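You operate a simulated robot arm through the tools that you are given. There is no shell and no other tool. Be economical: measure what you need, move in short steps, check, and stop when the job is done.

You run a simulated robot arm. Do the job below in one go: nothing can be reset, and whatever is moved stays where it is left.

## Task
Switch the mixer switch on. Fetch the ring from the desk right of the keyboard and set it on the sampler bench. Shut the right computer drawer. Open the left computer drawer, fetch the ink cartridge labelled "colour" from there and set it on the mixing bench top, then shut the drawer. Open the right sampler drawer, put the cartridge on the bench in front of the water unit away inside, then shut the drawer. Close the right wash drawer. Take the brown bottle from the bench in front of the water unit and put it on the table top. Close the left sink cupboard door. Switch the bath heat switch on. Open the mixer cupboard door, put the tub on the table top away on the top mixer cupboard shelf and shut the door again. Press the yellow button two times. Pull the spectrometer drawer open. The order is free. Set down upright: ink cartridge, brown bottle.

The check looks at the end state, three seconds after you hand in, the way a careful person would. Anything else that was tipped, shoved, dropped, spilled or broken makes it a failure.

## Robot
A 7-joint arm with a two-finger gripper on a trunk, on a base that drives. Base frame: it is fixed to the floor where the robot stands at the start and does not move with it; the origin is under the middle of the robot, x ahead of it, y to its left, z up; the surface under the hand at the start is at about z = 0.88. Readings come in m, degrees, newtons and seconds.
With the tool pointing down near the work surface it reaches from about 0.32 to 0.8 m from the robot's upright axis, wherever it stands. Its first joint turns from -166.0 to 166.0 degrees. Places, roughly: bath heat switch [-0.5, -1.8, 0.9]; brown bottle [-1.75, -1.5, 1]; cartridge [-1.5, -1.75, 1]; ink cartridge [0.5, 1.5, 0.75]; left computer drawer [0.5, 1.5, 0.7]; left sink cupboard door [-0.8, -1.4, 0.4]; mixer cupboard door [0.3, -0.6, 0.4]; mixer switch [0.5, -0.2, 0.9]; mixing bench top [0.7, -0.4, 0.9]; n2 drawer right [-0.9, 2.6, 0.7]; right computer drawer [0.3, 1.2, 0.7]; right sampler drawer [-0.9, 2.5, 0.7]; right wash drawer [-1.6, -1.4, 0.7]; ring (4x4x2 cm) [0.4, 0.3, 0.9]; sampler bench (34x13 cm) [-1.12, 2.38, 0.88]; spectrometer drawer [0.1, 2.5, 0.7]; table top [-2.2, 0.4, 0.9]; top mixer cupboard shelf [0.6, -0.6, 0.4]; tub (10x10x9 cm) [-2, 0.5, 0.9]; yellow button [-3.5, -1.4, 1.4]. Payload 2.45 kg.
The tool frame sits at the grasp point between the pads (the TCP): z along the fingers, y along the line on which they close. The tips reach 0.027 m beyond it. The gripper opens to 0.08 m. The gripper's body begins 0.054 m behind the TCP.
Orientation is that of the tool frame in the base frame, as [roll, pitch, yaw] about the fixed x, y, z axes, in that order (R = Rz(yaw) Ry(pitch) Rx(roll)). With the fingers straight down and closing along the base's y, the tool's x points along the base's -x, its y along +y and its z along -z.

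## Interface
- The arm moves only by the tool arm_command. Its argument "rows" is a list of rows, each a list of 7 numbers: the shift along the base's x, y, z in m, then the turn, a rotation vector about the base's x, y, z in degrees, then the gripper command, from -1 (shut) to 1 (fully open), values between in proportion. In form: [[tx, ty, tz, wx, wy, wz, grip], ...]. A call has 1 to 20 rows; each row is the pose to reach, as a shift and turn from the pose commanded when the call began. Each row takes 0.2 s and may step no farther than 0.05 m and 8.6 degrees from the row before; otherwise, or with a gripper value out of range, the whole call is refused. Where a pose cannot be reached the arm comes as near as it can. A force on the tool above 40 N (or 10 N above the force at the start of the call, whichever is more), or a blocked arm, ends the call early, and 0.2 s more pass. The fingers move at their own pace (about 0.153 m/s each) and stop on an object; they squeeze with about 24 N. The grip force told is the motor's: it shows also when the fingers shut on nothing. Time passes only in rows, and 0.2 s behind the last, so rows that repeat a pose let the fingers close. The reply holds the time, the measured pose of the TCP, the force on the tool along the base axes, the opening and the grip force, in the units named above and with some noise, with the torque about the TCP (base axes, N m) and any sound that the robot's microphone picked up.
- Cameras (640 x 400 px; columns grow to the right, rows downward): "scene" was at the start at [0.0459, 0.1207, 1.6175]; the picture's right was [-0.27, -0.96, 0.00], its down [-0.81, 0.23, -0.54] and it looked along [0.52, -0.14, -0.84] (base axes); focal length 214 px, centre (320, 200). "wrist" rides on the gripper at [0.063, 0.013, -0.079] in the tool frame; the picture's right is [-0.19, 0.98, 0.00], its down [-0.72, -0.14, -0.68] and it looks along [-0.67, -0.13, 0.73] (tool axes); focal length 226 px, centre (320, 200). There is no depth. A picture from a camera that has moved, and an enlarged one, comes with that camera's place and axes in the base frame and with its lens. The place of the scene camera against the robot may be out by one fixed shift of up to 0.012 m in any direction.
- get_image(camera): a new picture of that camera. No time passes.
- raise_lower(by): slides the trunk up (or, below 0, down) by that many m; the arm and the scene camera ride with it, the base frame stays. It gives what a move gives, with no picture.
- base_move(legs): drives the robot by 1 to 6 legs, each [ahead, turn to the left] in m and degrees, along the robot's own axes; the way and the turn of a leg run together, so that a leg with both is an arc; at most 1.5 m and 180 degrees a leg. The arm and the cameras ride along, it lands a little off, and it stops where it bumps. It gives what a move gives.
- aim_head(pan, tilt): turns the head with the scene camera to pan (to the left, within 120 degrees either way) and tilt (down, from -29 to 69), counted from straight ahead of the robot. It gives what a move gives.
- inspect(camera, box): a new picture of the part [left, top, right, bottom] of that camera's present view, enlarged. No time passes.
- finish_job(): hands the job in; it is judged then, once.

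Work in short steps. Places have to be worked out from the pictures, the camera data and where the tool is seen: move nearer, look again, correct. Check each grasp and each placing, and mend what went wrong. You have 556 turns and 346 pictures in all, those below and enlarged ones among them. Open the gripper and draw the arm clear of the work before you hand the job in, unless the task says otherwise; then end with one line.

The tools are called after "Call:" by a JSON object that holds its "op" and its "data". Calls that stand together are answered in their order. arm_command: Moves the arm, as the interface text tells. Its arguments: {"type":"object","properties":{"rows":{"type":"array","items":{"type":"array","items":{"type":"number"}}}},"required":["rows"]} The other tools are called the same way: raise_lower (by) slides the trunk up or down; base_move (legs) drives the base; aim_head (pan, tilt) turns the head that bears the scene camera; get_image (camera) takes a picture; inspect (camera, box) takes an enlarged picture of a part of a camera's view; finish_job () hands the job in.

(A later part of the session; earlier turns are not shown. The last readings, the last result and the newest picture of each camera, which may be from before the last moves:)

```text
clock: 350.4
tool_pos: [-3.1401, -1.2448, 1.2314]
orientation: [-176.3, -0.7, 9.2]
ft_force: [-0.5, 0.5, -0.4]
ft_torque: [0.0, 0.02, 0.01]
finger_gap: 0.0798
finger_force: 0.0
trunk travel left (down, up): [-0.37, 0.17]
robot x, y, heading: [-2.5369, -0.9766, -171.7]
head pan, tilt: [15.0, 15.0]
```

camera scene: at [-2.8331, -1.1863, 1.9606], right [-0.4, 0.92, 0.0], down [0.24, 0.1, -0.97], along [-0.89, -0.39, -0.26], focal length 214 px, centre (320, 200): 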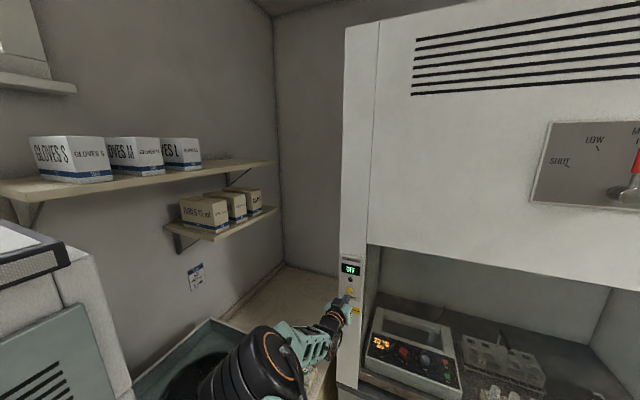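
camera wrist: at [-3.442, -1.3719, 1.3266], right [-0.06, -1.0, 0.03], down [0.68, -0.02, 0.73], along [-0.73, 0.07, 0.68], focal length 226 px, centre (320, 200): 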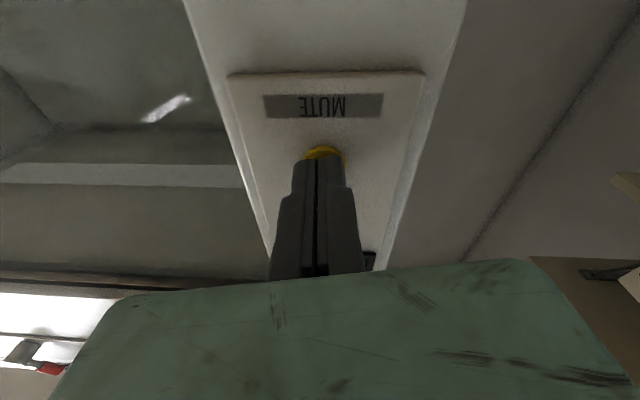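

Next the tub. I drive back around to the table's east side and face it.

Call:
{"op": "base_move", "data": {"legs": [[-1.4, 0], [0, -96], [1.27, 0], [0, 88]]}}

Call:
{"op": "aim_head", "data": {"pan": 20, "tilt": 40}}

Call:
{"op": "get_image", "data": {"camera": "scene"}}

Call:
{"op": "get_image", "data": {"camera": "wrist"}}

```text
clock: 371.3
tool_pos: [-1.9041, 0.2858, 1.2315]
orientation: [-176.3, -0.7, 5.2]
ft_force: [-0.3, -1.4, 0.8]
ft_torque: [0.0, 0.01, 0.02]
finger_gap: 0.08
finger_force: 0.1
trunk travel left (down, up): [-0.37, 0.17]
robot x, y, heading: [-1.2825, 0.5155, -175.5]
head pan, tilt: [15.0, 15.0]
```

```text
clock: 372.2
tool_pos: [-1.9044, 0.2853, 1.2324]
orientation: [-176.4, -0.7, 5.3]
ft_force: [0.7, -0.1, -0.1]
ft_torque: [-0.02, -0.01, -0.01]
finger_gap: 0.08
finger_force: 0.0
trunk travel left (down, up): [-0.37, 0.17]
robot x, y, heading: [-1.2802, 0.5165, -175.5]
head pan, tilt: [20.0, 40.0]
```

```text
191 pictures are left
camera scene: at [-1.3289, 0.3407, 1.7612], right [-0.42, 0.91, 0.0], down [0.58, 0.27, -0.77], along [-0.7, -0.32, -0.64], focal length 214 px, centre (320, 200)
```

scene: 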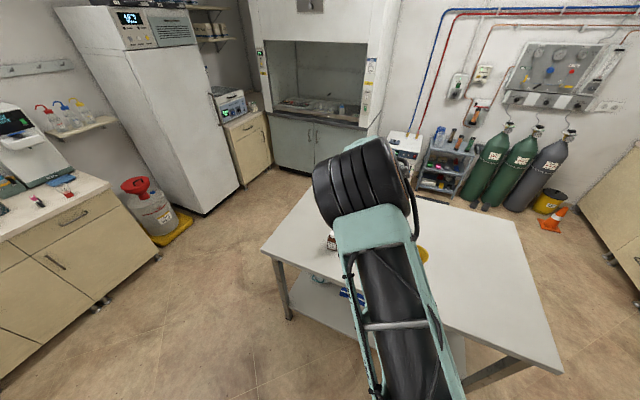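

```text
190 pictures are left
camera wrist: at [-1.8399, 0.2736, 1.3115], right [-0.1, -0.99, -0.07], down [-0.73, 0.03, 0.68], along [-0.67, 0.12, -0.73], focal length 226 px, centre (320, 200)
```

wrist: 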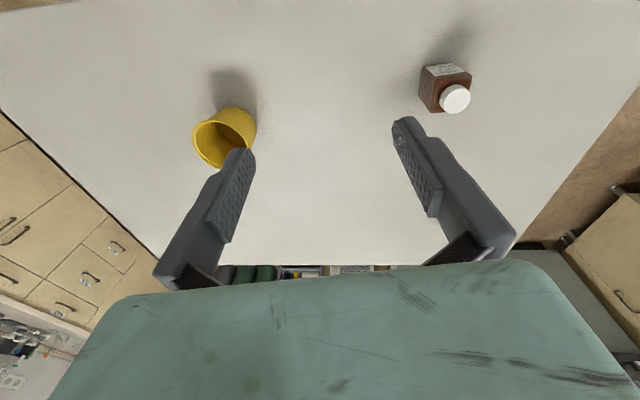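

I move the hand over in front of the tub for a close look.

Call:
{"op": "arm_command", "data": {"rows": [[0.02, 0.045, 0, -3.6, 0, 0, 1], [0.03, 0.09, 0, -3.6, 0, 0, 1], [0.04, 0.135, 0, -3.6, 0, 0, 1], [0.04, 0.18, -0.02, -3.6, 0, 0, 1], [0.04, 0.19, -0.06, -3.6, 0, 0, 1]]}}

Call:
{"op": "get_image", "data": {"camera": "wrist"}}

Call:
{"op": "get_image", "data": {"camera": "scene"}}

```text
clock: 373.4
tool_pos: [-1.8632, 0.4755, 1.1742]
orientation: [-179.9, -0.4, 5.4]
ft_force: [-0.2, -0.1, -0.8]
ft_torque: [-0.02, 0.0, -0.02]
finger_gap: 0.0801
finger_force: 0.1
trunk travel left (down, up): [-0.37, 0.17]
robot x, y, heading: [-1.2798, 0.5147, -175.3]
head pan, tilt: [20.0, 40.0]
```

```text
189 pictures are left
camera wrist: at [-1.7997, 0.4679, 1.2541], right [-0.1, -0.99, 0.0], down [-0.73, 0.07, 0.68], along [-0.67, 0.07, -0.74], focal length 226 px, centre (320, 200)
```

wrist: 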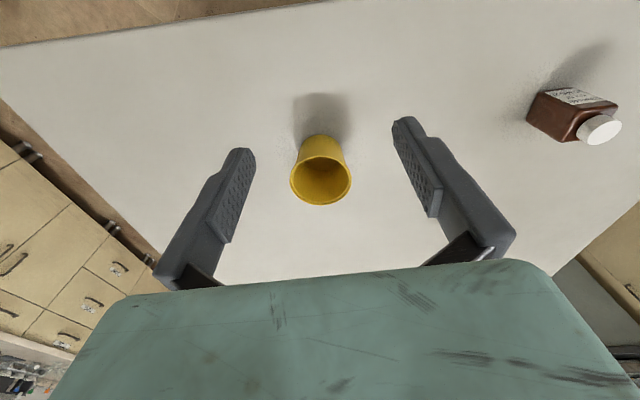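

```text
188 pictures are left
camera scene: at [-1.3298, 0.3409, 1.7611], right [-0.42, 0.91, 0.0], down [0.59, 0.27, -0.77], along [-0.7, -0.32, -0.64], focal length 214 px, centre (320, 200)
```

scene: 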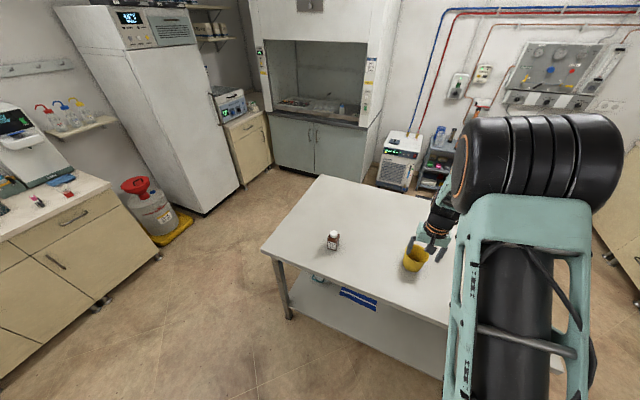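

Call:
{"op": "inspect", "data": {"camera": "scene", "box": [370, 210, 470, 290]}}

Call:
{"op": "inspect", "data": {"camera": "wrist", "box": [260, 90, 380, 220]}}

```text
5.00 times, centred on (420, 250) of scene
camera zoom: at [-1.3298, 0.3409, 1.7611], right [-0.42, 0.91, 0.0], down [0.59, 0.27, -0.77], along [-0.7, -0.32, -0.64], focal length 1072 px, centre (-180, -50)
```

zoom: 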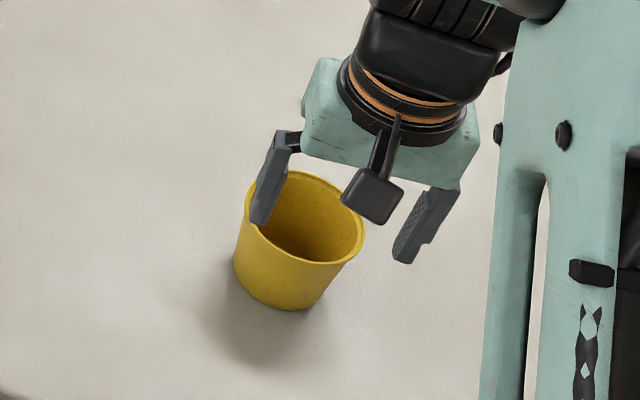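

```text
3.08 times, centred on (320, 155) of wrist
camera zoom: at [-1.7997, 0.4679, 1.2541], right [-0.1, -0.99, 0.0], down [-0.73, 0.07, 0.68], along [-0.67, 0.07, -0.74], focal length 696 px, centre (320, 338)
```

zoom: 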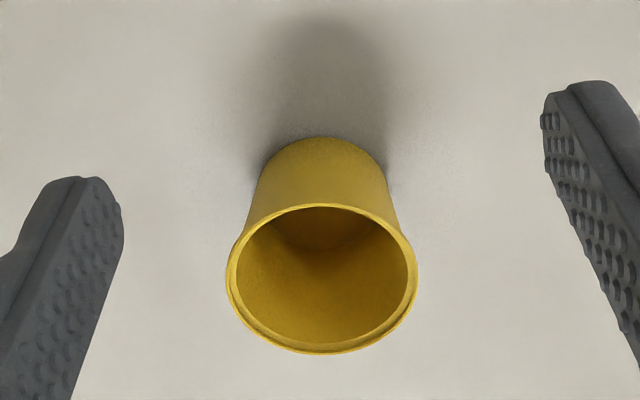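

Tub: rim centre (-2.014,0.489), rim z≈0.973, Ø≈0.1. It's too wide to span, so I'll grip its side wall (robot-left, y≈0.442) with the tool tilted 50° forward, which also suits the cupboard. I tilt and move above.

Call:
{"op": "arm_command", "data": {"rows": [[-0.02, -0.005, 0, -0.6, 7.1, 0, 1], [-0.04, -0.01, 0, -1.1, 14.2, 0, 1], [-0.06, -0.015, -0.01, -1.7, 21.3, 0, 1], [-0.08, -0.02, -0.02, -2.3, 28.5, 0, 1], [-0.1, -0.025, -0.03, -2.9, 35.6, 0, 1], [-0.12, -0.03, -0.05, -3.4, 42.7, 0, 1], [-0.139, -0.0335, -0.07, -4, 49.8, 0, 1], [-0.139, -0.0335, -0.11, -4, 49.8, 0, 1]]}}

Call:
{"op": "get_image", "data": {"camera": "wrist"}}

Call:
{"op": "inspect", "data": {"camera": "scene", "box": [370, 210, 470, 290]}}

```text
clock: 375.2
tool_pos: [-2.0046, 0.4423, 1.061]
orientation: [-179.1, 49.5, 5.6]
ft_force: [0.4, -0.8, 0.2]
ft_torque: [0.01, 0.03, 0.0]
finger_gap: 0.0799
finger_force: 0.1
trunk travel left (down, up): [-0.37, 0.17]
robot x, y, heading: [-1.2758, 0.5163, -175.3]
head pan, tilt: [20.0, 40.0]
```

```text
185 pictures are left
camera wrist: at [-1.9015, 0.4382, 1.0655], right [-0.04, -0.99, 0.14], down [0.04, 0.14, 0.99], along [-1.0, 0.05, 0.04], focal length 226 px, centre (320, 200)
```

wrist: 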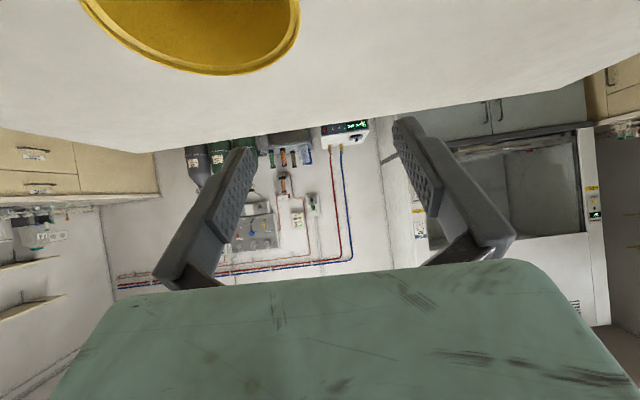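

```text
5.00 times, centred on (420, 250) of scene
camera zoom: at [-1.3297, 0.3406, 1.761], right [-0.42, 0.91, 0.0], down [0.59, 0.27, -0.77], along [-0.7, -0.32, -0.64], focal length 1072 px, centre (-180, -50)
```

zoom: 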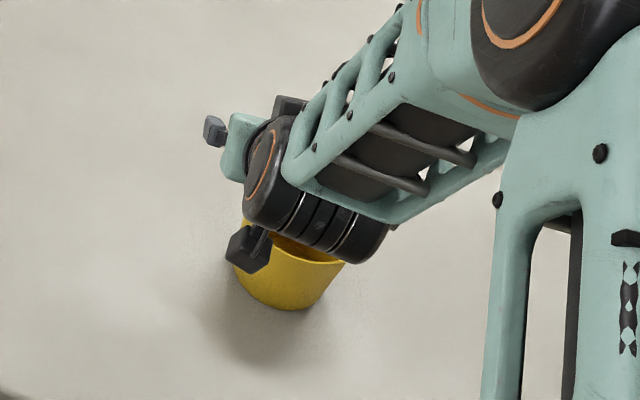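

Wall is centred between the fingers. I descend so the tips reach ~2 cm below the rim, and close.

Call:
{"op": "arm_command", "data": {"rows": [[0.001, 0, -0.03, 0, 0, 0, 1], [0.002, 0, -0.06, 0, 0, 0, 1], [0.002, 0, -0.08, 0, 0, 0, 1], [0.002, 0, -0.091, 0, 0, 0, 1]]}}

Call:
{"op": "get_image", "data": {"camera": "wrist"}}

```text
clock: 376.2
tool_pos: [-2.0016, 0.4418, 0.9711]
orientation: [-179.1, 49.6, 5.7]
ft_force: [-0.4, -0.7, 0.1]
ft_torque: [-0.02, -0.01, 0.01]
finger_gap: 0.0799
finger_force: 0.1
trunk travel left (down, up): [-0.37, 0.17]
robot x, y, heading: [-1.2792, 0.5136, -175.3]
head pan, tilt: [20.0, 40.0]
```

```text
183 pictures are left
camera wrist: at [-1.8998, 0.4385, 0.9746], right [-0.04, -0.99, 0.14], down [0.04, 0.14, 0.99], along [-1.0, 0.04, 0.04], focal length 226 px, centre (320, 200)
```

wrist: 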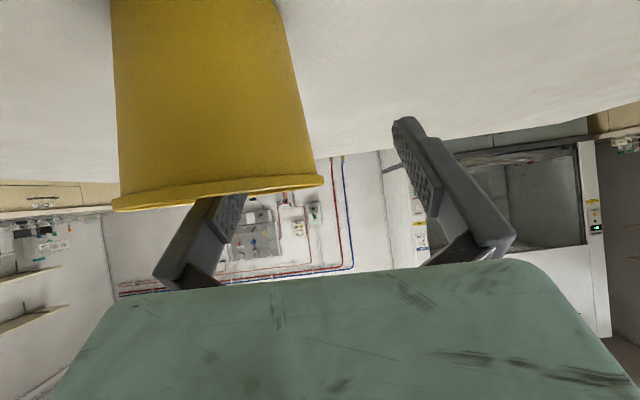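

One finger inside, one outside. Close.

Call:
{"op": "arm_command", "data": {"rows": [[0, 0, 0, 0, 0, 0, 0.5], [0, 0, 0, 0, 0, 0, 0], [0, 0, 0, 0, 0, 0, -0.5], [0, 0, 0, 0, 0, 0, -1], [0, 0, 0, 0, 0, 0, -1]]}}

Call:
{"op": "get_image", "data": {"camera": "wrist"}}

```text
clock: 377.4
tool_pos: [-2.0018, 0.4424, 0.9709]
orientation: [-179.1, 49.5, 5.7]
ft_force: [-0.1, 0.7, 3.2]
ft_torque: [0.2, -0.16, -0.05]
finger_gap: 0.006
finger_force: 24.1
trunk travel left (down, up): [-0.37, 0.17]
robot x, y, heading: [-1.2785, 0.514, -175.3]
head pan, tilt: [20.0, 40.0]
```

```text
182 pictures are left
camera wrist: at [-1.8993, 0.4386, 0.9751], right [-0.04, -0.99, 0.14], down [0.04, 0.14, 0.99], along [-1.0, 0.04, 0.04], focal length 226 px, centre (320, 200)
```

wrist: 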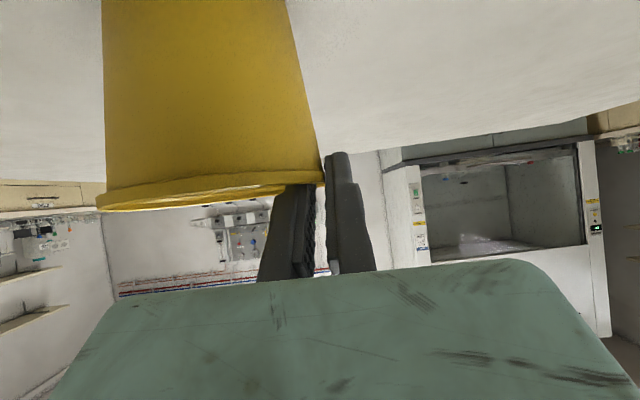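

Gripped on the 6 mm lip. I lift slowly and check.

Call:
{"op": "arm_command", "data": {"rows": [[0, 0, 0.01, 0, 0, 0, -1], [0, 0, 0.025, 0, 0, 0, -1], [0, 0, 0.05, 0, 0, 0, -1], [0, 0, 0.08, 0, 0, 0, -1]]}}

Call:
{"op": "get_image", "data": {"camera": "wrist"}}

Call:
{"op": "inspect", "data": {"camera": "scene", "box": [350, 190, 470, 290]}}

```text
clock: 378.4
tool_pos: [-1.9988, 0.442, 1.0514]
orientation: [-179.1, 49.5, 5.7]
ft_force: [-0.9, 0.2, -1.2]
ft_torque: [-0.04, 0.01, 0.0]
finger_gap: 0.0059
finger_force: 23.9
trunk travel left (down, up): [-0.37, 0.17]
robot x, y, heading: [-1.2815, 0.5163, -175.6]
head pan, tilt: [20.0, 40.0]
```

```text
181 pictures are left
camera wrist: at [-1.8975, 0.4383, 1.0548], right [-0.04, -0.99, 0.14], down [0.04, 0.14, 0.99], along [-1.0, 0.04, 0.04], focal length 226 px, centre (320, 200)
```

wrist: 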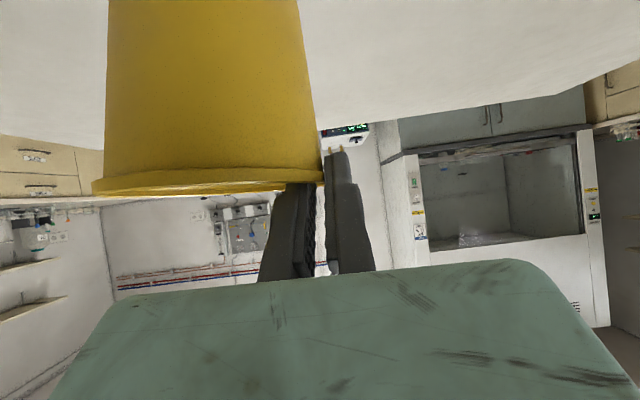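

```text
4.00 times, centred on (410, 240) of scene
camera zoom: at [-1.3283, 0.3409, 1.7612], right [-0.42, 0.91, 0.0], down [0.58, 0.27, -0.77], along [-0.7, -0.32, -0.64], focal length 858 px, centre (-40, 40)
```

zoom: 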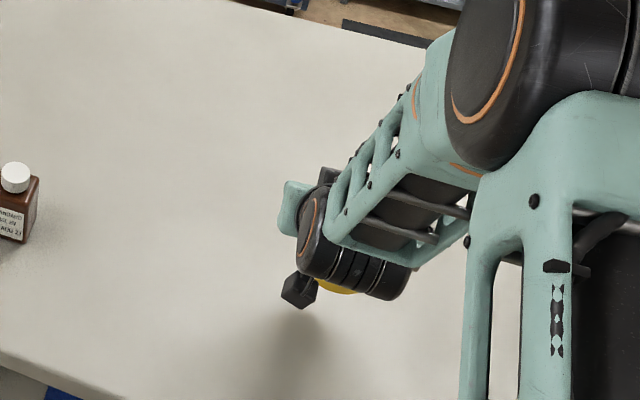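

The tub hangs level. I raise and draw it in, then drive to stand in front of the open mixer cupboard.

Call:
{"op": "arm_command", "data": {"rows": [[0.03, 0, 0.03, 0, 0, 0, -1], [0.06, 0, 0.06, 0, 0, 0, -1], [0.09, 0, 0.09, 0, 0, 0, -1], [0.12, 0, 0.12, 0, 0, 0, -1], [0.15, 0, 0.13, 0, 0, 0, -1]]}}

Call:
{"op": "base_move", "data": {"legs": [[-0.35, 0], [0, 107], [1.1, 0], [0, 68]]}}

Call:
{"op": "get_image", "data": {"camera": "scene"}}

Call:
{"op": "get_image", "data": {"camera": "wrist"}}

```text
clock: 379.6
tool_pos: [-1.849, 0.442, 1.1816]
orientation: [-179.1, 49.6, 5.8]
ft_force: [0.3, -0.1, -0.1]
ft_torque: [-0.05, -0.01, -0.01]
finger_gap: 0.0058
finger_force: 24.6
trunk travel left (down, up): [-0.37, 0.17]
robot x, y, heading: [-1.2827, 0.5148, -175.4]
head pan, tilt: [20.0, 40.0]
```

```text
clock: 394.7
tool_pos: [0.0458, -0.4434, 1.1818]
orientation: [-179.1, 49.6, -179.0]
ft_force: [0.3, 0.4, -0.6]
ft_torque: [0.01, 0.02, -0.02]
finger_gap: 0.006
finger_force: 23.6
trunk travel left (down, up): [-0.37, 0.17]
robot x, y, heading: [-0.5293, -0.4761, 0.3]
head pan, tilt: [20.0, 40.0]
```

```text
179 pictures are left
camera scene: at [-0.4687, -0.304, 1.7611], right [0.34, -0.94, 0.0], down [-0.6, -0.22, -0.77], along [0.72, 0.26, -0.64], focal length 214 px, centre (320, 200)
```

scene: 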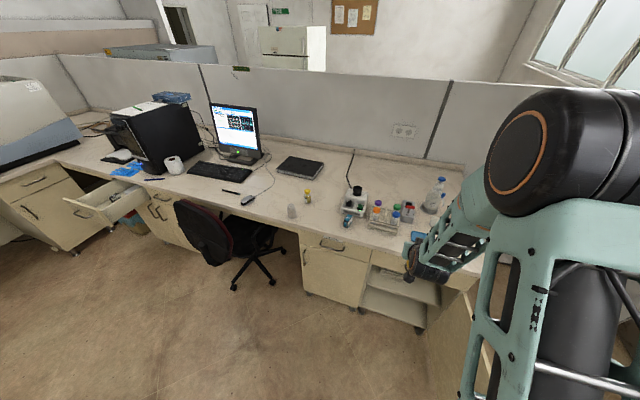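

```text
178 pictures are left
camera wrist: at [-0.0553, -0.4332, 1.1848], right [0.12, 0.98, 0.14], down [-0.05, -0.13, 0.99], along [0.99, -0.12, 0.04], focal length 226 px, centre (320, 200)
```

wrist: 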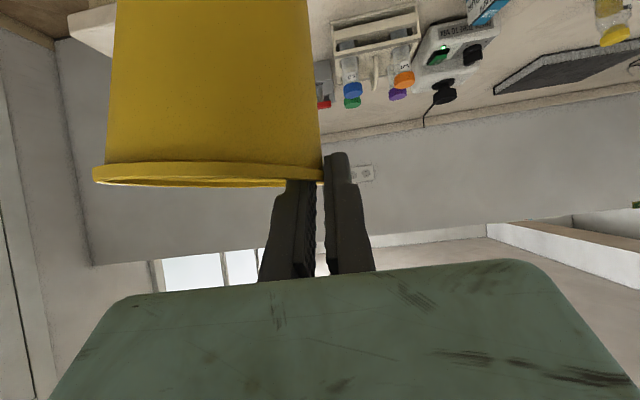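

Call:
{"op": "inspect", "data": {"camera": "scene", "box": [330, 230, 480, 350]}}

```text
3.33 times, centred on (405, 290) of scene
camera zoom: at [-0.4687, -0.304, 1.7611], right [0.34, -0.94, 0.0], down [-0.6, -0.22, -0.77], along [0.72, 0.26, -0.64], focal length 715 px, centre (37, -100)
```

zoom: 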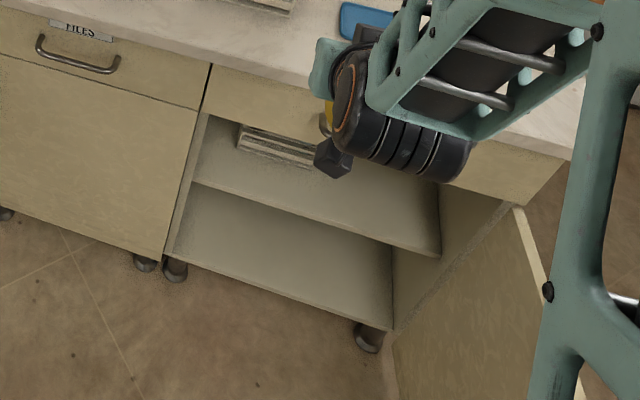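

Shelf front edge is at z≈0.44; a rack stands at its left rear (to y≈-0.57), so the tub goes right-front at about (0.42,-0.68). First I lower the hand in front of the cupboard.

Call:
{"op": "raise_lower", "data": {"by": -0.36}}

Call:
{"op": "arm_command", "data": {"rows": [[0, -0.03, -0.03, 0, 0, 0, -1], [0, -0.06, -0.06, 0, 0, 0, -1], [0, -0.09, -0.09, 0, 0, 0, -1], [0, -0.12, -0.12, 0, 0, 0, -1], [0, -0.15, -0.15, 0, 0, 0, -1], [0, -0.18, -0.18, 0, 0, 0, -1], [0, -0.19, -0.215, 0, 0, 0, -1]]}}

Call:
{"op": "get_image", "data": {"camera": "wrist"}}

Call:
{"op": "get_image", "data": {"camera": "scene"}}

```text
clock: 398.2
tool_pos: [0.0462, -0.444, 0.8207]
orientation: [-179.1, 49.5, -179.0]
ft_force: [-0.5, 0.1, -0.1]
ft_torque: [-0.02, 0.02, -0.03]
finger_gap: 0.0058
finger_force: 24.1
trunk travel left (down, up): [-0.01, 0.53]
robot x, y, heading: [-0.5293, -0.4686, 0.2]
head pan, tilt: [20.0, 40.0]
```

```text
clock: 399.8
tool_pos: [0.0463, -0.6348, 0.6064]
orientation: [-179.0, 49.7, -178.8]
ft_force: [0.5, 0.4, -0.4]
ft_torque: [0.06, -0.01, -0.01]
finger_gap: 0.0062
finger_force: 23.9
trunk travel left (down, up): [-0.01, 0.53]
robot x, y, heading: [-0.5283, -0.4711, 0.3]
head pan, tilt: [20.0, 40.0]
```

```text
176 pictures are left
camera wrist: at [-0.0557, -0.6236, 0.6093], right [0.12, 0.98, 0.14], down [-0.05, -0.13, 0.99], along [0.99, -0.12, 0.04], focal length 226 px, centre (320, 200)
```

wrist: 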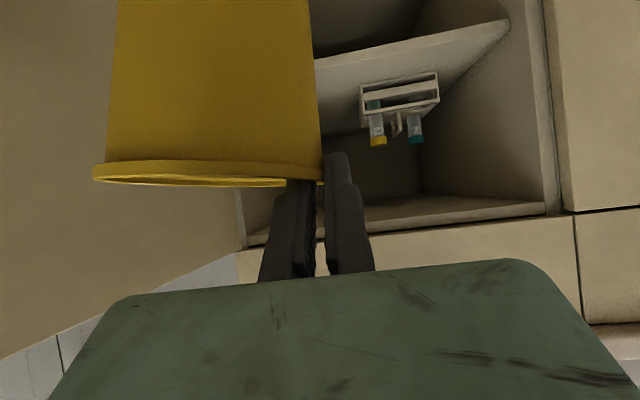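

```text
175 pictures are left
camera scene: at [-0.4692, -0.3042, 1.4012], right [0.34, -0.94, 0.0], down [-0.6, -0.22, -0.77], along [0.72, 0.26, -0.64], focal length 214 px, centre (320, 200)
```

scene: 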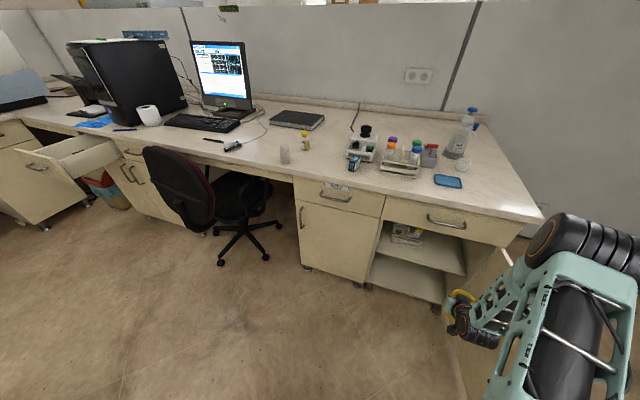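

View is clear: shelf top ≈0.41, rack ends at y≈-0.56. I drive straight ahead 0.2 m, bringing the tub to the opening.

Call:
{"op": "base_move", "data": {"legs": [[0.2, 0]]}}

Call:
{"op": "get_image", "data": {"camera": "wrist"}}

Call:
{"op": "get_image", "data": {"camera": "scene"}}

```text
clock: 401.4
tool_pos: [0.2461, -0.6349, 0.6056]
orientation: [-179.1, 49.5, -178.8]
ft_force: [-0.4, -0.5, 0.0]
ft_torque: [0.03, 0.03, -0.01]
finger_gap: 0.0059
finger_force: 23.9
trunk travel left (down, up): [-0.01, 0.53]
robot x, y, heading: [-0.3271, -0.4746, 0.2]
head pan, tilt: [20.0, 40.0]
```

```text
174 pictures are left
camera wrist: at [0.1449, -0.6227, 0.6094], right [0.12, 0.98, 0.14], down [-0.05, -0.13, 0.99], along [0.99, -0.12, 0.04], focal length 226 px, centre (320, 200)
```

wrist: 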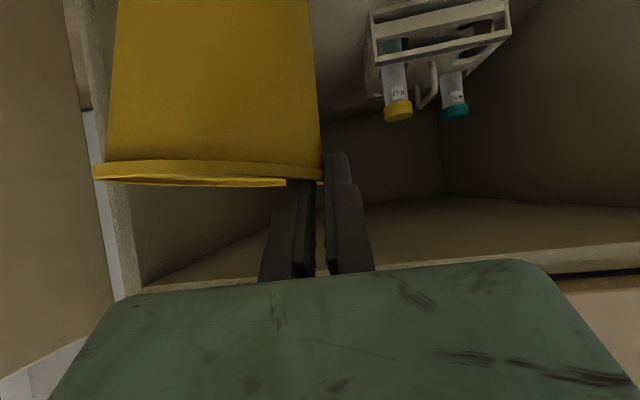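

```text
173 pictures are left
camera scene: at [-0.2683, -0.3039, 1.4012], right [0.34, -0.94, 0.0], down [-0.6, -0.22, -0.77], along [0.72, 0.26, -0.64], focal length 214 px, centre (320, 200)
```

scene: 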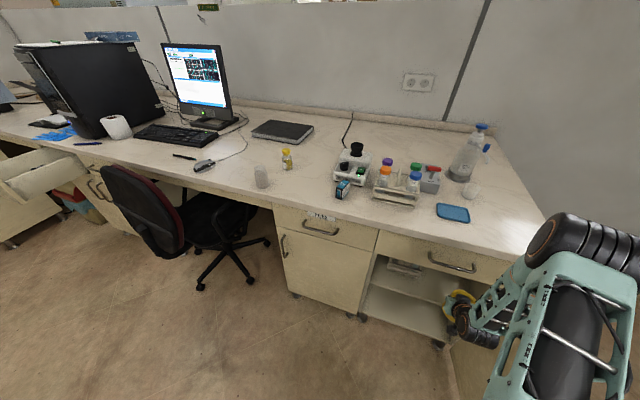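

I lower to z≈0.53 and move the tub in over the shelf.

Call:
{"op": "arm_command", "data": {"rows": [[0, 0, -0.035, 0, 0, 0, -1], [0, -0.005, -0.072, 0, 0, 0, -1], [0.03, -0.008, -0.074, 0, 0, 0, -1], [0.06, -0.008, -0.074, 0, 0, 0, -1], [0.09, -0.008, -0.074, 0, 0, 0, -1], [0.115, -0.008, -0.074, 0, 0, 0, -1], [0.14, -0.008, -0.074, 0, 0, 0, -1]]}}

Call:
{"op": "get_image", "data": {"camera": "wrist"}}

Call:
{"op": "inspect", "data": {"camera": "scene", "box": [340, 230, 540, 370]}}

```text
clock: 403.0
tool_pos: [0.3868, -0.6408, 0.5307]
orientation: [-179.1, 49.5, -178.8]
ft_force: [-0.1, -0.2, 0.2]
ft_torque: [0.05, 0.05, 0.02]
finger_gap: 0.006
finger_force: 23.9
trunk travel left (down, up): [-0.01, 0.53]
robot x, y, heading: [-0.3233, -0.4731, 0.1]
head pan, tilt: [20.0, 40.0]
```

```text
172 pictures are left
camera wrist: at [0.2857, -0.629, 0.5345], right [0.12, 0.98, 0.14], down [-0.05, -0.13, 0.99], along [0.99, -0.12, 0.03], focal length 226 px, centre (320, 200)
```

wrist: 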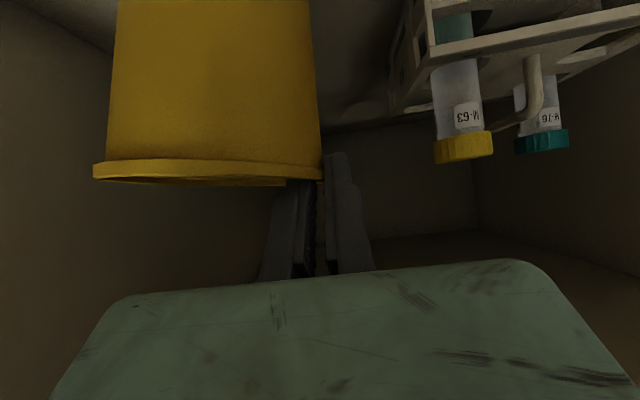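

```text
2.86 times, centred on (440, 300) of scene
camera zoom: at [-0.2682, -0.304, 1.4011], right [0.34, -0.94, 0.0], down [-0.6, -0.22, -0.77], along [0.72, 0.26, -0.64], focal length 613 px, centre (-23, -86)
```

zoom: 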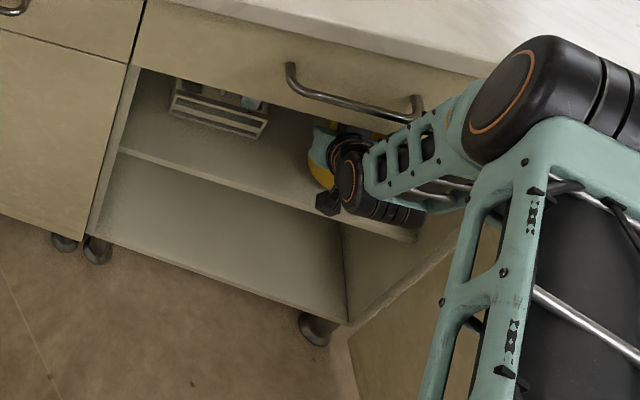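

Inside, clear of the rack. I lower in small steps to contact.

Call:
{"op": "arm_command", "data": {"rows": [[0, 0, -0.012, 0, 0, 0, -1], [0, 0, -0.02, 0, 0, 0, -1], [0, 0, -0.025, 0, 0, 0, -1], [0, 0, -0.029, 0, 0, 0, -1], [0, 0, -0.033, 0, 0, 0, -1], [0, 0, -0.036, 0, 0, 0, -1], [0, 0, -0.039, 0, 0, 0, -1], [0, 0, -0.042, 0, 0, 0, -1]]}}

```text
clock: 404.8
tool_pos: [0.3878, -0.6412, 0.493]
orientation: [-179.0, 49.9, -178.8]
ft_force: [1.5, 7.1, 20.4]
ft_torque: [-0.22, 0.47, -0.12]
finger_gap: 0.0064
finger_force: 23.8
trunk travel left (down, up): [-0.01, 0.53]
robot x, y, heading: [-0.3267, -0.4722, 0.2]
head pan, tilt: [20.0, 40.0]
```

Contact (20 N). Open and withdraw along the tool's axis.

Call:
{"op": "arm_command", "data": {"rows": [[0, 0, 0.002, 0, 0, 0, 0], [0, 0, 0.002, 0, 0, 0, 0.7], [0, 0, 0.002, 0, 0, 0, 0.7], [-0.015, 0, 0.015, 0, 0, 0, 0.7], [-0.03, 0, 0.028, 0, 0, 0, 0.7], [-0.05, 0, 0.042, 0, 0, 0, 0.7]]}}

Call:
{"op": "get_image", "data": {"camera": "wrist"}}

```text
clock: 406.2
tool_pos: [0.3368, -0.6414, 0.5321]
orientation: [-178.9, 49.6, -178.8]
ft_force: [0.1, 0.4, -0.2]
ft_torque: [0.02, 0.01, 0.0]
finger_gap: 0.0678
finger_force: 0.1
trunk travel left (down, up): [-0.01, 0.53]
robot x, y, heading: [-0.3237, -0.4716, 0.1]
head pan, tilt: [20.0, 40.0]
```

```text
170 pictures are left
camera wrist: at [0.2343, -0.6307, 0.5361], right [0.12, 0.98, 0.14], down [-0.05, -0.13, 0.99], along [0.99, -0.12, 0.04], focal length 226 px, centre (320, 200)
```

wrist: 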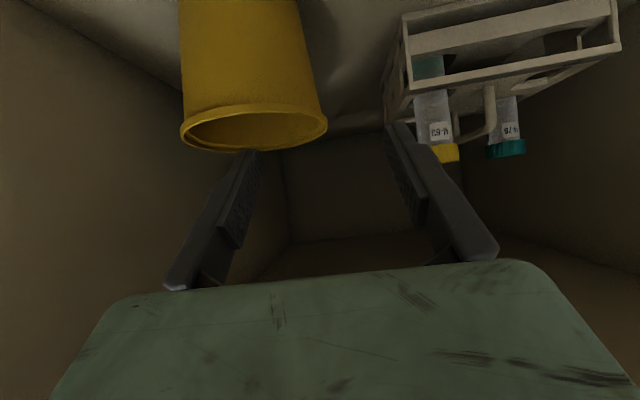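

The tub stands on the shelf. I back the hand out of the cupboard.

Call:
{"op": "arm_command", "data": {"rows": [[-0.04, 0, 0.015, 0, 0, 0, 0], [-0.08, 0, 0.02, 0, 0, 0, -1], [-0.12, 0, 0.02, 0, 0, 0, -1], [-0.16, 0, 0.02, 0, 0, 0, -1]]}}

Call:
{"op": "base_move", "data": {"legs": [[-0.3, 0]]}}

Call:
{"op": "get_image", "data": {"camera": "scene"}}

Call:
{"op": "get_image", "data": {"camera": "wrist"}}

```text
clock: 407.2
tool_pos: [0.1764, -0.6405, 0.5536]
orientation: [-179.1, 49.7, -178.8]
ft_force: [-0.5, -0.1, -0.5]
ft_torque: [-0.02, -0.05, 0.0]
finger_gap: 0.0001
finger_force: 24.1
trunk travel left (down, up): [-0.01, 0.53]
robot x, y, heading: [-0.329, -0.4699, 0.1]
head pan, tilt: [20.0, 40.0]
```

```text
clock: 409.3
tool_pos: [-0.1227, -0.6409, 0.5529]
orientation: [-179.1, 49.6, -178.7]
ft_force: [0.3, -0.5, 0.1]
ft_torque: [0.01, 0.0, -0.02]
finger_gap: 0.0002
finger_force: 23.8
trunk travel left (down, up): [-0.01, 0.53]
robot x, y, heading: [-0.6293, -0.474, 0.0]
head pan, tilt: [20.0, 40.0]
```

```text
169 pictures are left
camera scene: at [-0.5675, -0.3045, 1.4012], right [0.34, -0.94, 0.0], down [-0.6, -0.22, -0.77], along [0.72, 0.26, -0.64], focal length 214 px, centre (320, 200)
```

scene: 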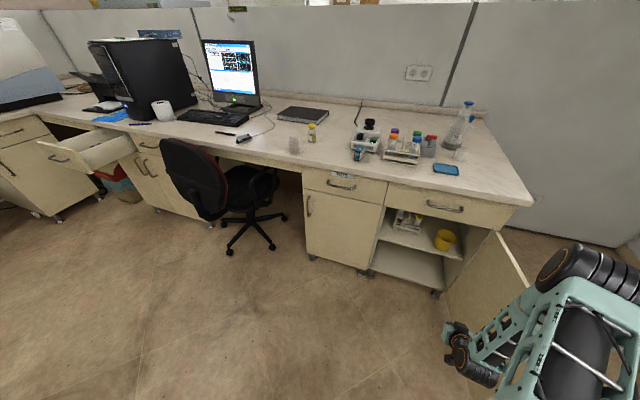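

```text
168 pictures are left
camera wrist: at [-0.2243, -0.6295, 0.5556], right [0.12, 0.98, 0.14], down [-0.05, -0.13, 0.99], along [0.99, -0.12, 0.04], focal length 226 px, centre (320, 200)
```

wrist: 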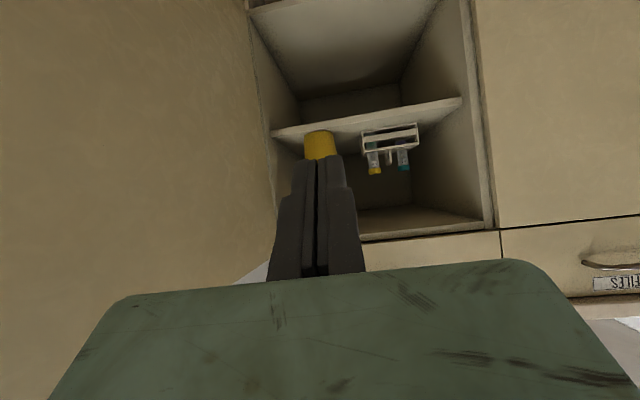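

The tub is properly on the top shelf. To shut the door I bring the hand around its free edge to the outer side: turn right, advance, and turn back partly.

Call:
{"op": "base_move", "data": {"legs": [[0, -50], [0.2, 0], [0, 22]]}}

Call:
{"op": "aim_head", "data": {"pan": 40, "tilt": 50}}

Call:
{"op": "get_image", "data": {"camera": "scene"}}

Call:
{"op": "get_image", "data": {"camera": "wrist"}}

```text
clock: 414.4
tool_pos: [-0.1366, -1.0137, 0.5526]
orientation: [-179.1, 49.6, 152.7]
ft_force: [0.2, 0.1, 0.2]
ft_torque: [0.02, 0.02, -0.01]
finger_gap: 0.0004
finger_force: 24.1
trunk travel left (down, up): [-0.01, 0.53]
robot x, y, heading: [-0.4989, -0.6269, -28.3]
head pan, tilt: [20.0, 40.0]
```

```text
clock: 415.2
tool_pos: [-0.1358, -1.0137, 0.5517]
orientation: [-179.1, 49.6, 152.8]
ft_force: [-0.4, 0.5, 0.4]
ft_torque: [-0.02, 0.02, -0.03]
finger_gap: 0.0001
finger_force: 24.6
trunk travel left (down, up): [-0.01, 0.53]
robot x, y, heading: [-0.501, -0.626, -28.3]
head pan, tilt: [40.0, 50.0]
```

```text
167 pictures are left
camera scene: at [-0.3758, -0.4792, 1.387], right [0.2, -0.98, 0.0], down [-0.75, -0.15, -0.64], along [0.63, 0.13, -0.77], focal length 214 px, centre (320, 200)
```

scene: 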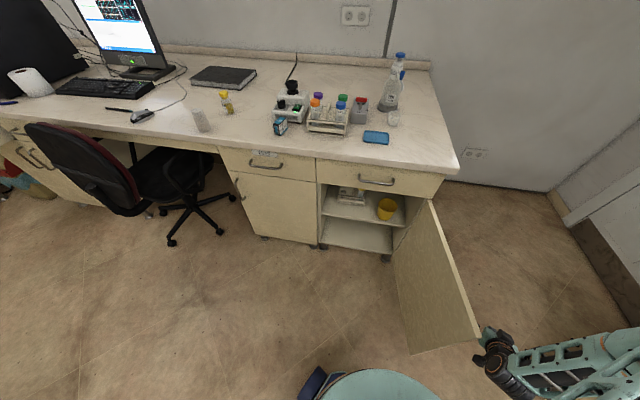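

```text
166 pictures are left
camera wrist: at [-0.2201, -0.9557, 0.5557], right [0.57, 0.81, 0.14], down [-0.11, -0.09, 0.99], along [0.81, -0.58, 0.04], focal length 226 px, centre (320, 200)
```

wrist: 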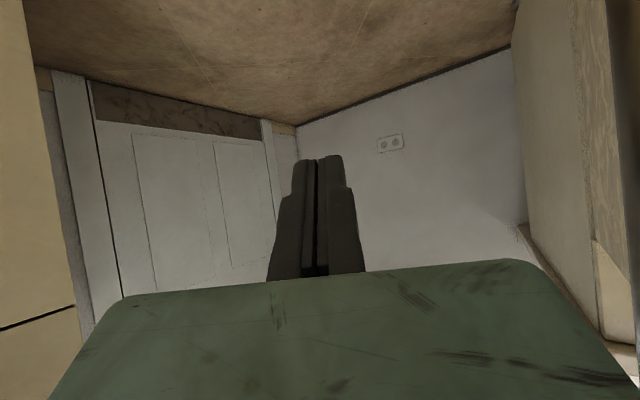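

Door's free edge is at ≈(-0.2,-0.89), and my hand is on its outer side. I square the tool to +x and sweep the door along +y.

Call:
{"op": "arm_command", "data": {"rows": [[0.03, 0, 0, 0, 0, 7, -1], [0.06, 0, 0, 0, 0, 14, -1], [0.09, 0, 0, 0, 0, 21, -1], [0.1, 0.03, 0, 0, 0, 28, -1], [0.1, 0.07, 0, 0, 0, 28, -1], [0.1, 0.11, 0, 0, 0, 28, -1], [0.1, 0.15, 0, 0, 0, 28, -1], [0.1, 0.19, 0, 0, 0, 28, -1], [0.1, 0.237, 0, 0, 0, 28, -1], [0.11, 0.28, 0, 0, 0, 28, -1], [0.12, 0.32, 0, 0, 0, 28, -1]]}}

Call:
{"op": "get_image", "data": {"camera": "scene"}}

```text
clock: 417.6
tool_pos: [-0.019, -0.6948, 0.552]
orientation: [-179.1, 49.4, -179.5]
ft_force: [0.1, 0.6, 0.3]
ft_torque: [0.0, -0.01, 0.04]
finger_gap: 0.0001
finger_force: 23.9
trunk travel left (down, up): [-0.01, 0.53]
robot x, y, heading: [-0.4959, -0.6255, -28.3]
head pan, tilt: [40.0, 50.0]
```

```text
165 pictures are left
camera scene: at [-0.376, -0.4796, 1.3871], right [0.2, -0.98, 0.0], down [-0.75, -0.15, -0.64], along [0.63, 0.13, -0.77], focal length 214 px, centre (320, 200)
```

scene: 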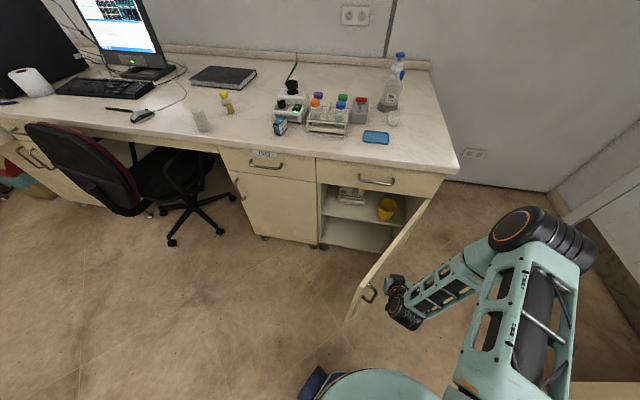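

The door follows (now ~60°). Continue the arc toward closed.

Call:
{"op": "arm_command", "data": {"rows": [[0.02, 0.038, 0, 0, 0, 0, -1], [0.047, 0.077, 0, 0, 0, 0, -1], [0.076, 0.108, 0, 0, 0, 0, -1], [0.108, 0.139, 0, 0, 0, 0, -1], [0.145, 0.163, 0, 0, 0, 0, -1], [0.183, 0.183, 0, 0, 0, 0, -1], [0.205, 0.19, 0, 0, 0, 0, -1], [0.225, 0.195, 0, 0, 0, 0, -1]]}}

Call:
{"op": "get_image", "data": {"camera": "scene"}}

```text
clock: 419.4
tool_pos: [0.2081, -0.4978, 0.5517]
orientation: [-179.0, 49.6, -179.4]
ft_force: [-0.2, 0.2, -0.2]
ft_torque: [-0.01, 0.04, 0.0]
finger_gap: 0.0
finger_force: 24.1
trunk travel left (down, up): [-0.01, 0.53]
robot x, y, heading: [-0.497, -0.6253, -28.3]
head pan, tilt: [40.0, 50.0]
```

```text
164 pictures are left
camera scene: at [-0.3757, -0.4788, 1.387], right [0.2, -0.98, 0.0], down [-0.75, -0.16, -0.64], along [0.63, 0.13, -0.77], focal length 214 px, centre (320, 200)
```

scene: 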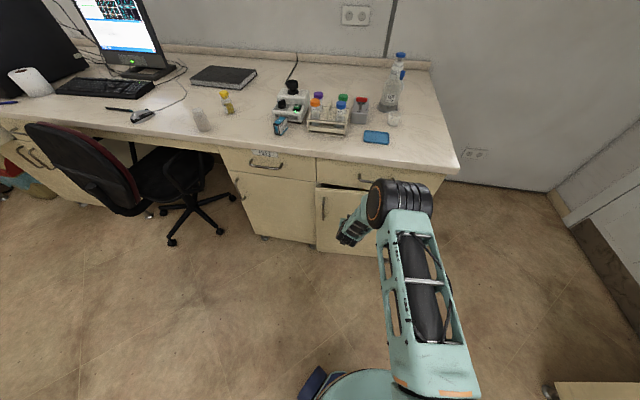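

Nearly shut. Push +x in small steps until it seats.

Call:
{"op": "arm_command", "data": {"rows": [[0.015, 0, 0, 0, 0, 0, -1], [0.03, 0, 0, 0, 0, 0, -1], [0.04, 0, 0, 0, 0, 0, -1], [0.05, 0, 0, 0, 0, 0, -1], [0.06, 0, 0, 0, 0, 0, -1], [0.07, 0, 0, 0, 0, 0, -1]]}}

Call:
{"op": "inspect", "data": {"camera": "scene", "box": [220, 140, 460, 280]}}

```text
clock: 420.8
tool_pos: [0.2752, -0.4993, 0.5503]
orientation: [-179.0, 49.3, -179.3]
ft_force: [-31.9, -3.1, 11.8]
ft_torque: [-0.01, -0.08, -0.03]
finger_gap: 0.0059
finger_force: 30.0
trunk travel left (down, up): [-0.01, 0.53]
robot x, y, heading: [-0.4983, -0.6249, -27.8]
head pan, tilt: [40.0, 50.0]
```

```text
2.67 times, centred on (340, 210) of scene
camera zoom: at [-0.3783, -0.4792, 1.3875], right [0.2, -0.98, 0.0], down [-0.75, -0.16, -0.64], along [0.63, 0.13, -0.76], focal length 572 px, centre (267, 173)
```

zoom: 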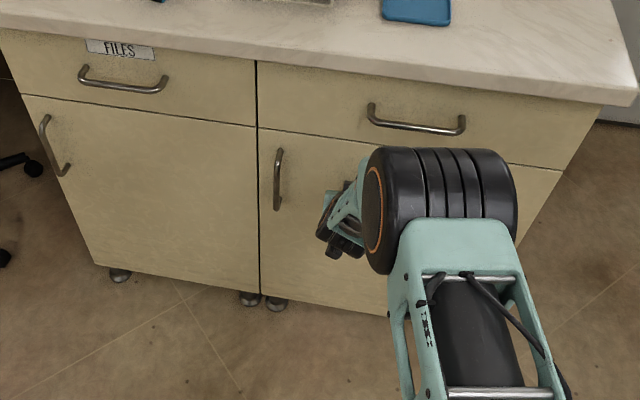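

The mixer cupboard is shut. I back off, raise the trunk and turn the tool down for the cartridge.

Call:
{"op": "arm_command", "data": {"rows": [[-0.03, 0, 0, 0, 0, 0, -1], [-0.07, 0, 0, 0, 0, 0, -1], [-0.11, 0, 0, 0, 0, 0, -1], [-0.15, -0.01, 0, 0, 0, 0, -1], [-0.19, -0.03, 0.01, 0, 0, 0, -1]]}}

Call:
{"op": "raise_lower", "data": {"by": 0.38}}

Call:
{"op": "arm_command", "data": {"rows": [[-0.01, 0, 0.04, 0, 8.3, 0, -1], [-0.02, 0, 0.08, 0, 16.6, 0, 0], [-0.02, 0, 0.12, 0, 25, 0, 1], [-0.02, 0, 0.16, 0, 33, 0, 1], [-0.02, 0, 0.2, 0, 41.3, 0, 1], [-0.02, 0, 0.23, 0, 49.5, 0, 1]]}}

```text
clock: 422.0
tool_pos: [0.0868, -0.5315, 0.5618]
orientation: [-179.1, 49.5, -179.4]
ft_force: [-0.4, -0.3, 0.2]
ft_torque: [-0.04, -0.01, -0.03]
finger_gap: 0.0001
finger_force: 30.8
trunk travel left (down, up): [-0.01, 0.53]
robot x, y, heading: [-0.4992, -0.6285, -28.3]
head pan, tilt: [40.0, 50.0]
```

```text
clock: 425.7
tool_pos: [0.0878, -0.5316, 0.9421]
orientation: [-179.1, 49.6, -179.3]
ft_force: [0.1, 0.3, 0.1]
ft_torque: [-0.01, 0.0, 0.02]
finger_gap: 0.0
finger_force: 29.5
trunk travel left (down, up): [-0.39, 0.15]
robot x, y, heading: [-0.4946, -0.6287, -28.3]
head pan, tilt: [40.0, 50.0]
```

```text
clock: 427.1
tool_pos: [0.0648, -0.5336, 1.1732]
orientation: [-179.7, 0.1, -179.6]
ft_force: [0.1, 0.3, 0.5]
ft_torque: [-0.02, -0.05, -0.01]
finger_gap: 0.0799
finger_force: 0.0
trunk travel left (down, up): [-0.39, 0.15]
robot x, y, heading: [-0.4969, -0.6283, -28.5]
head pan, tilt: [40.0, 50.0]
```

I drive back to the sink bench for the cartridge.

Call:
{"op": "base_move", "data": {"legs": [[0, 50], [-0.9, 0], [0, -112]]}}

Call:
{"op": "aim_head", "data": {"pan": 20, "tilt": 45}}

Call:
{"op": "get_image", "data": {"camera": "wrist"}}

Call:
{"op": "get_image", "data": {"camera": "scene"}}

```text
clock: 438.9
tool_pos: [-0.9736, -1.4123, 1.1745]
orientation: [-179.6, 0.1, 120.5]
ft_force: [0.2, -0.3, -0.4]
ft_torque: [0.02, -0.02, 0.02]
finger_gap: 0.0799
finger_force: 0.1
trunk travel left (down, up): [-0.39, 0.15]
robot x, y, heading: [-1.3365, -0.9691, -88.2]
head pan, tilt: [40.0, 50.0]
```

```text
clock: 439.8
tool_pos: [-0.9739, -1.4127, 1.1723]
orientation: [-179.6, 0.2, 120.5]
ft_force: [0.4, 0.2, -0.4]
ft_torque: [-0.01, -0.02, 0.05]
finger_gap: 0.0799
finger_force: 0.2
trunk travel left (down, up): [-0.39, 0.15]
robot x, y, heading: [-1.3389, -0.9672, -88.3]
head pan, tilt: [20.0, 45.0]
```

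```text
162 pictures are left
camera wrist: at [-0.9937, -1.3517, 1.2525], right [0.94, 0.33, -0.01], down [0.25, -0.69, 0.68], along [0.22, -0.65, -0.73], focal length 226 px, centre (320, 200)
```

wrist: 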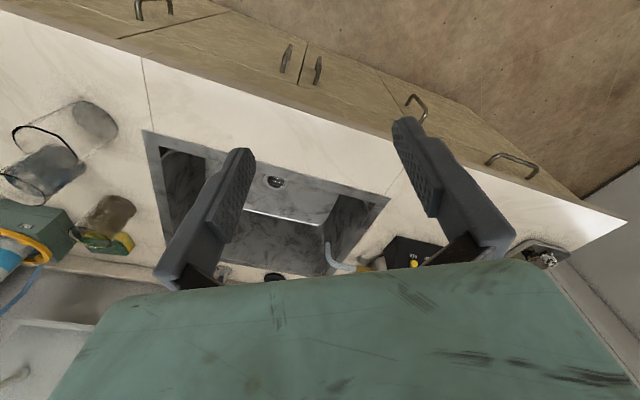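

```text
161 pictures are left
camera scene: at [-1.1683, -1.0239, 1.7739], right [-0.93, -0.37, 0.0], down [-0.26, 0.66, -0.71], along [0.26, -0.66, -0.71], focal length 214 px, centre (320, 200)
```

scene: 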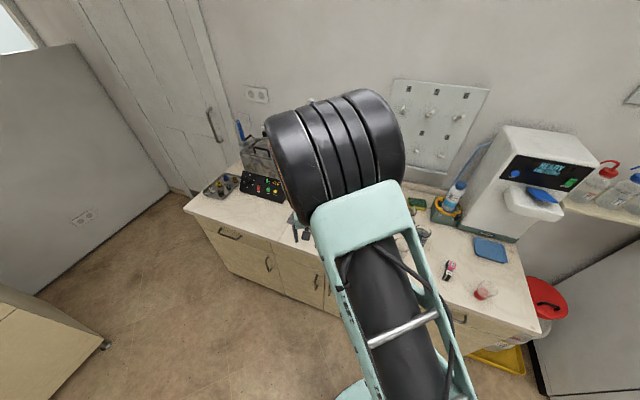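

I swing the hand over to above the cartridge area and square the yaw.

Call:
{"op": "arm_command", "data": {"rows": [[-0.045, 0, 0, 0, 0, -3, 1], [-0.09, 0, 0, 0, 0, -6, 1], [-0.135, 0, 0, 0, 0, -9, 1], [-0.18, 0, 0, 0, 0, -12, 1], [-0.225, 0, 0, 0, 0, -15, 1], [-0.27, 0, 0, 0, 0, -18, 1], [-0.315, 0, 0, 0, 0, -21, 1], [-0.36, 0, 0, 0, 0, -24, 1], [-0.405, -0.01, 0, 0, 0, -27, 1], [-0.45, -0.03, 0, 0, 0, -30, 1], [-0.49, -0.05, 0, 0, 0, -30, 1], [-0.52, -0.08, -0.02, 0, 0, -30, 1]]}}

Call:
{"op": "get_image", "data": {"camera": "wrist"}}

Call:
{"op": "inspect", "data": {"camera": "scene", "box": [400, 220, 520, 320]}}

```text
clock: 442.4
tool_pos: [-1.4971, -1.4942, 1.1508]
orientation: [-179.6, -0.1, 90.6]
ft_force: [-1.4, 0.0, 0.0]
ft_torque: [0.03, -0.03, -0.02]
finger_gap: 0.08
finger_force: 0.0
trunk travel left (down, up): [-0.39, 0.15]
robot x, y, heading: [-1.3352, -0.9725, -88.1]
head pan, tilt: [20.0, 45.0]
```

```text
160 pictures are left
camera wrist: at [-1.4842, -1.4306, 1.2308], right [0.98, -0.18, -0.01], down [-0.13, -0.72, 0.68], along [-0.13, -0.67, -0.73], focal length 226 px, centre (320, 200)
```

wrist: 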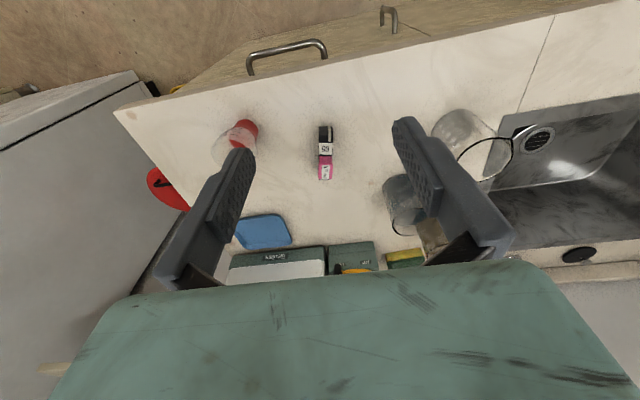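

```text
4.00 times, centred on (460, 270) of scene
camera zoom: at [-1.1698, -1.0258, 1.7739], right [-0.93, -0.37, 0.0], down [-0.26, 0.66, -0.71], along [0.26, -0.66, -0.71], focal length 858 px, centre (-240, -80)
```

zoom: 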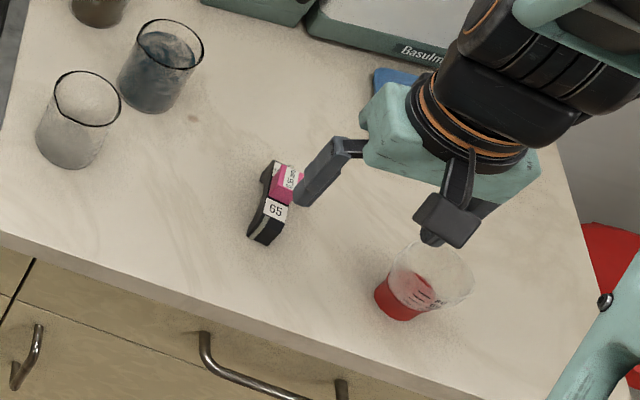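

Cartridge label ≈(-1.513,-1.62,0.91). I go closer for a precise look.

Call:
{"op": "arm_command", "data": {"rows": [[-0.008, -0.03, -0.03, 0, 0, 0, 1], [-0.016, -0.06, -0.06, 0, 0, 0, 1], [-0.016, -0.09, -0.09, 0, 0, 0, 1]]}}

Call:
{"op": "inspect", "data": {"camera": "wrist", "box": [220, 40, 420, 200]}}

```text
clock: 443.2
tool_pos: [-1.5144, -1.5852, 1.0605]
orientation: [-179.6, 0.0, 90.4]
ft_force: [0.7, -0.2, 0.0]
ft_torque: [0.02, -0.05, -0.01]
finger_gap: 0.0799
finger_force: 0.0
trunk travel left (down, up): [-0.39, 0.15]
robot x, y, heading: [-1.3381, -0.973, -88.3]
head pan, tilt: [20.0, 45.0]
```

```text
2.50 times, centred on (320, 120) of wrist
camera zoom: at [-1.5005, -1.5217, 1.1405], right [0.98, -0.19, -0.01], down [-0.13, -0.72, 0.68], along [-0.13, -0.67, -0.73], focal length 565 px, centre (320, 400)
```

zoom: 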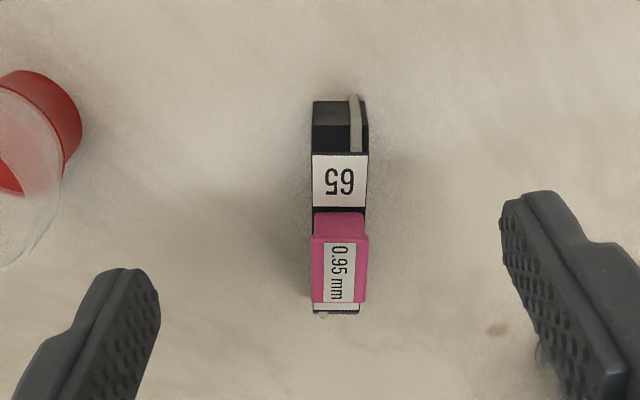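

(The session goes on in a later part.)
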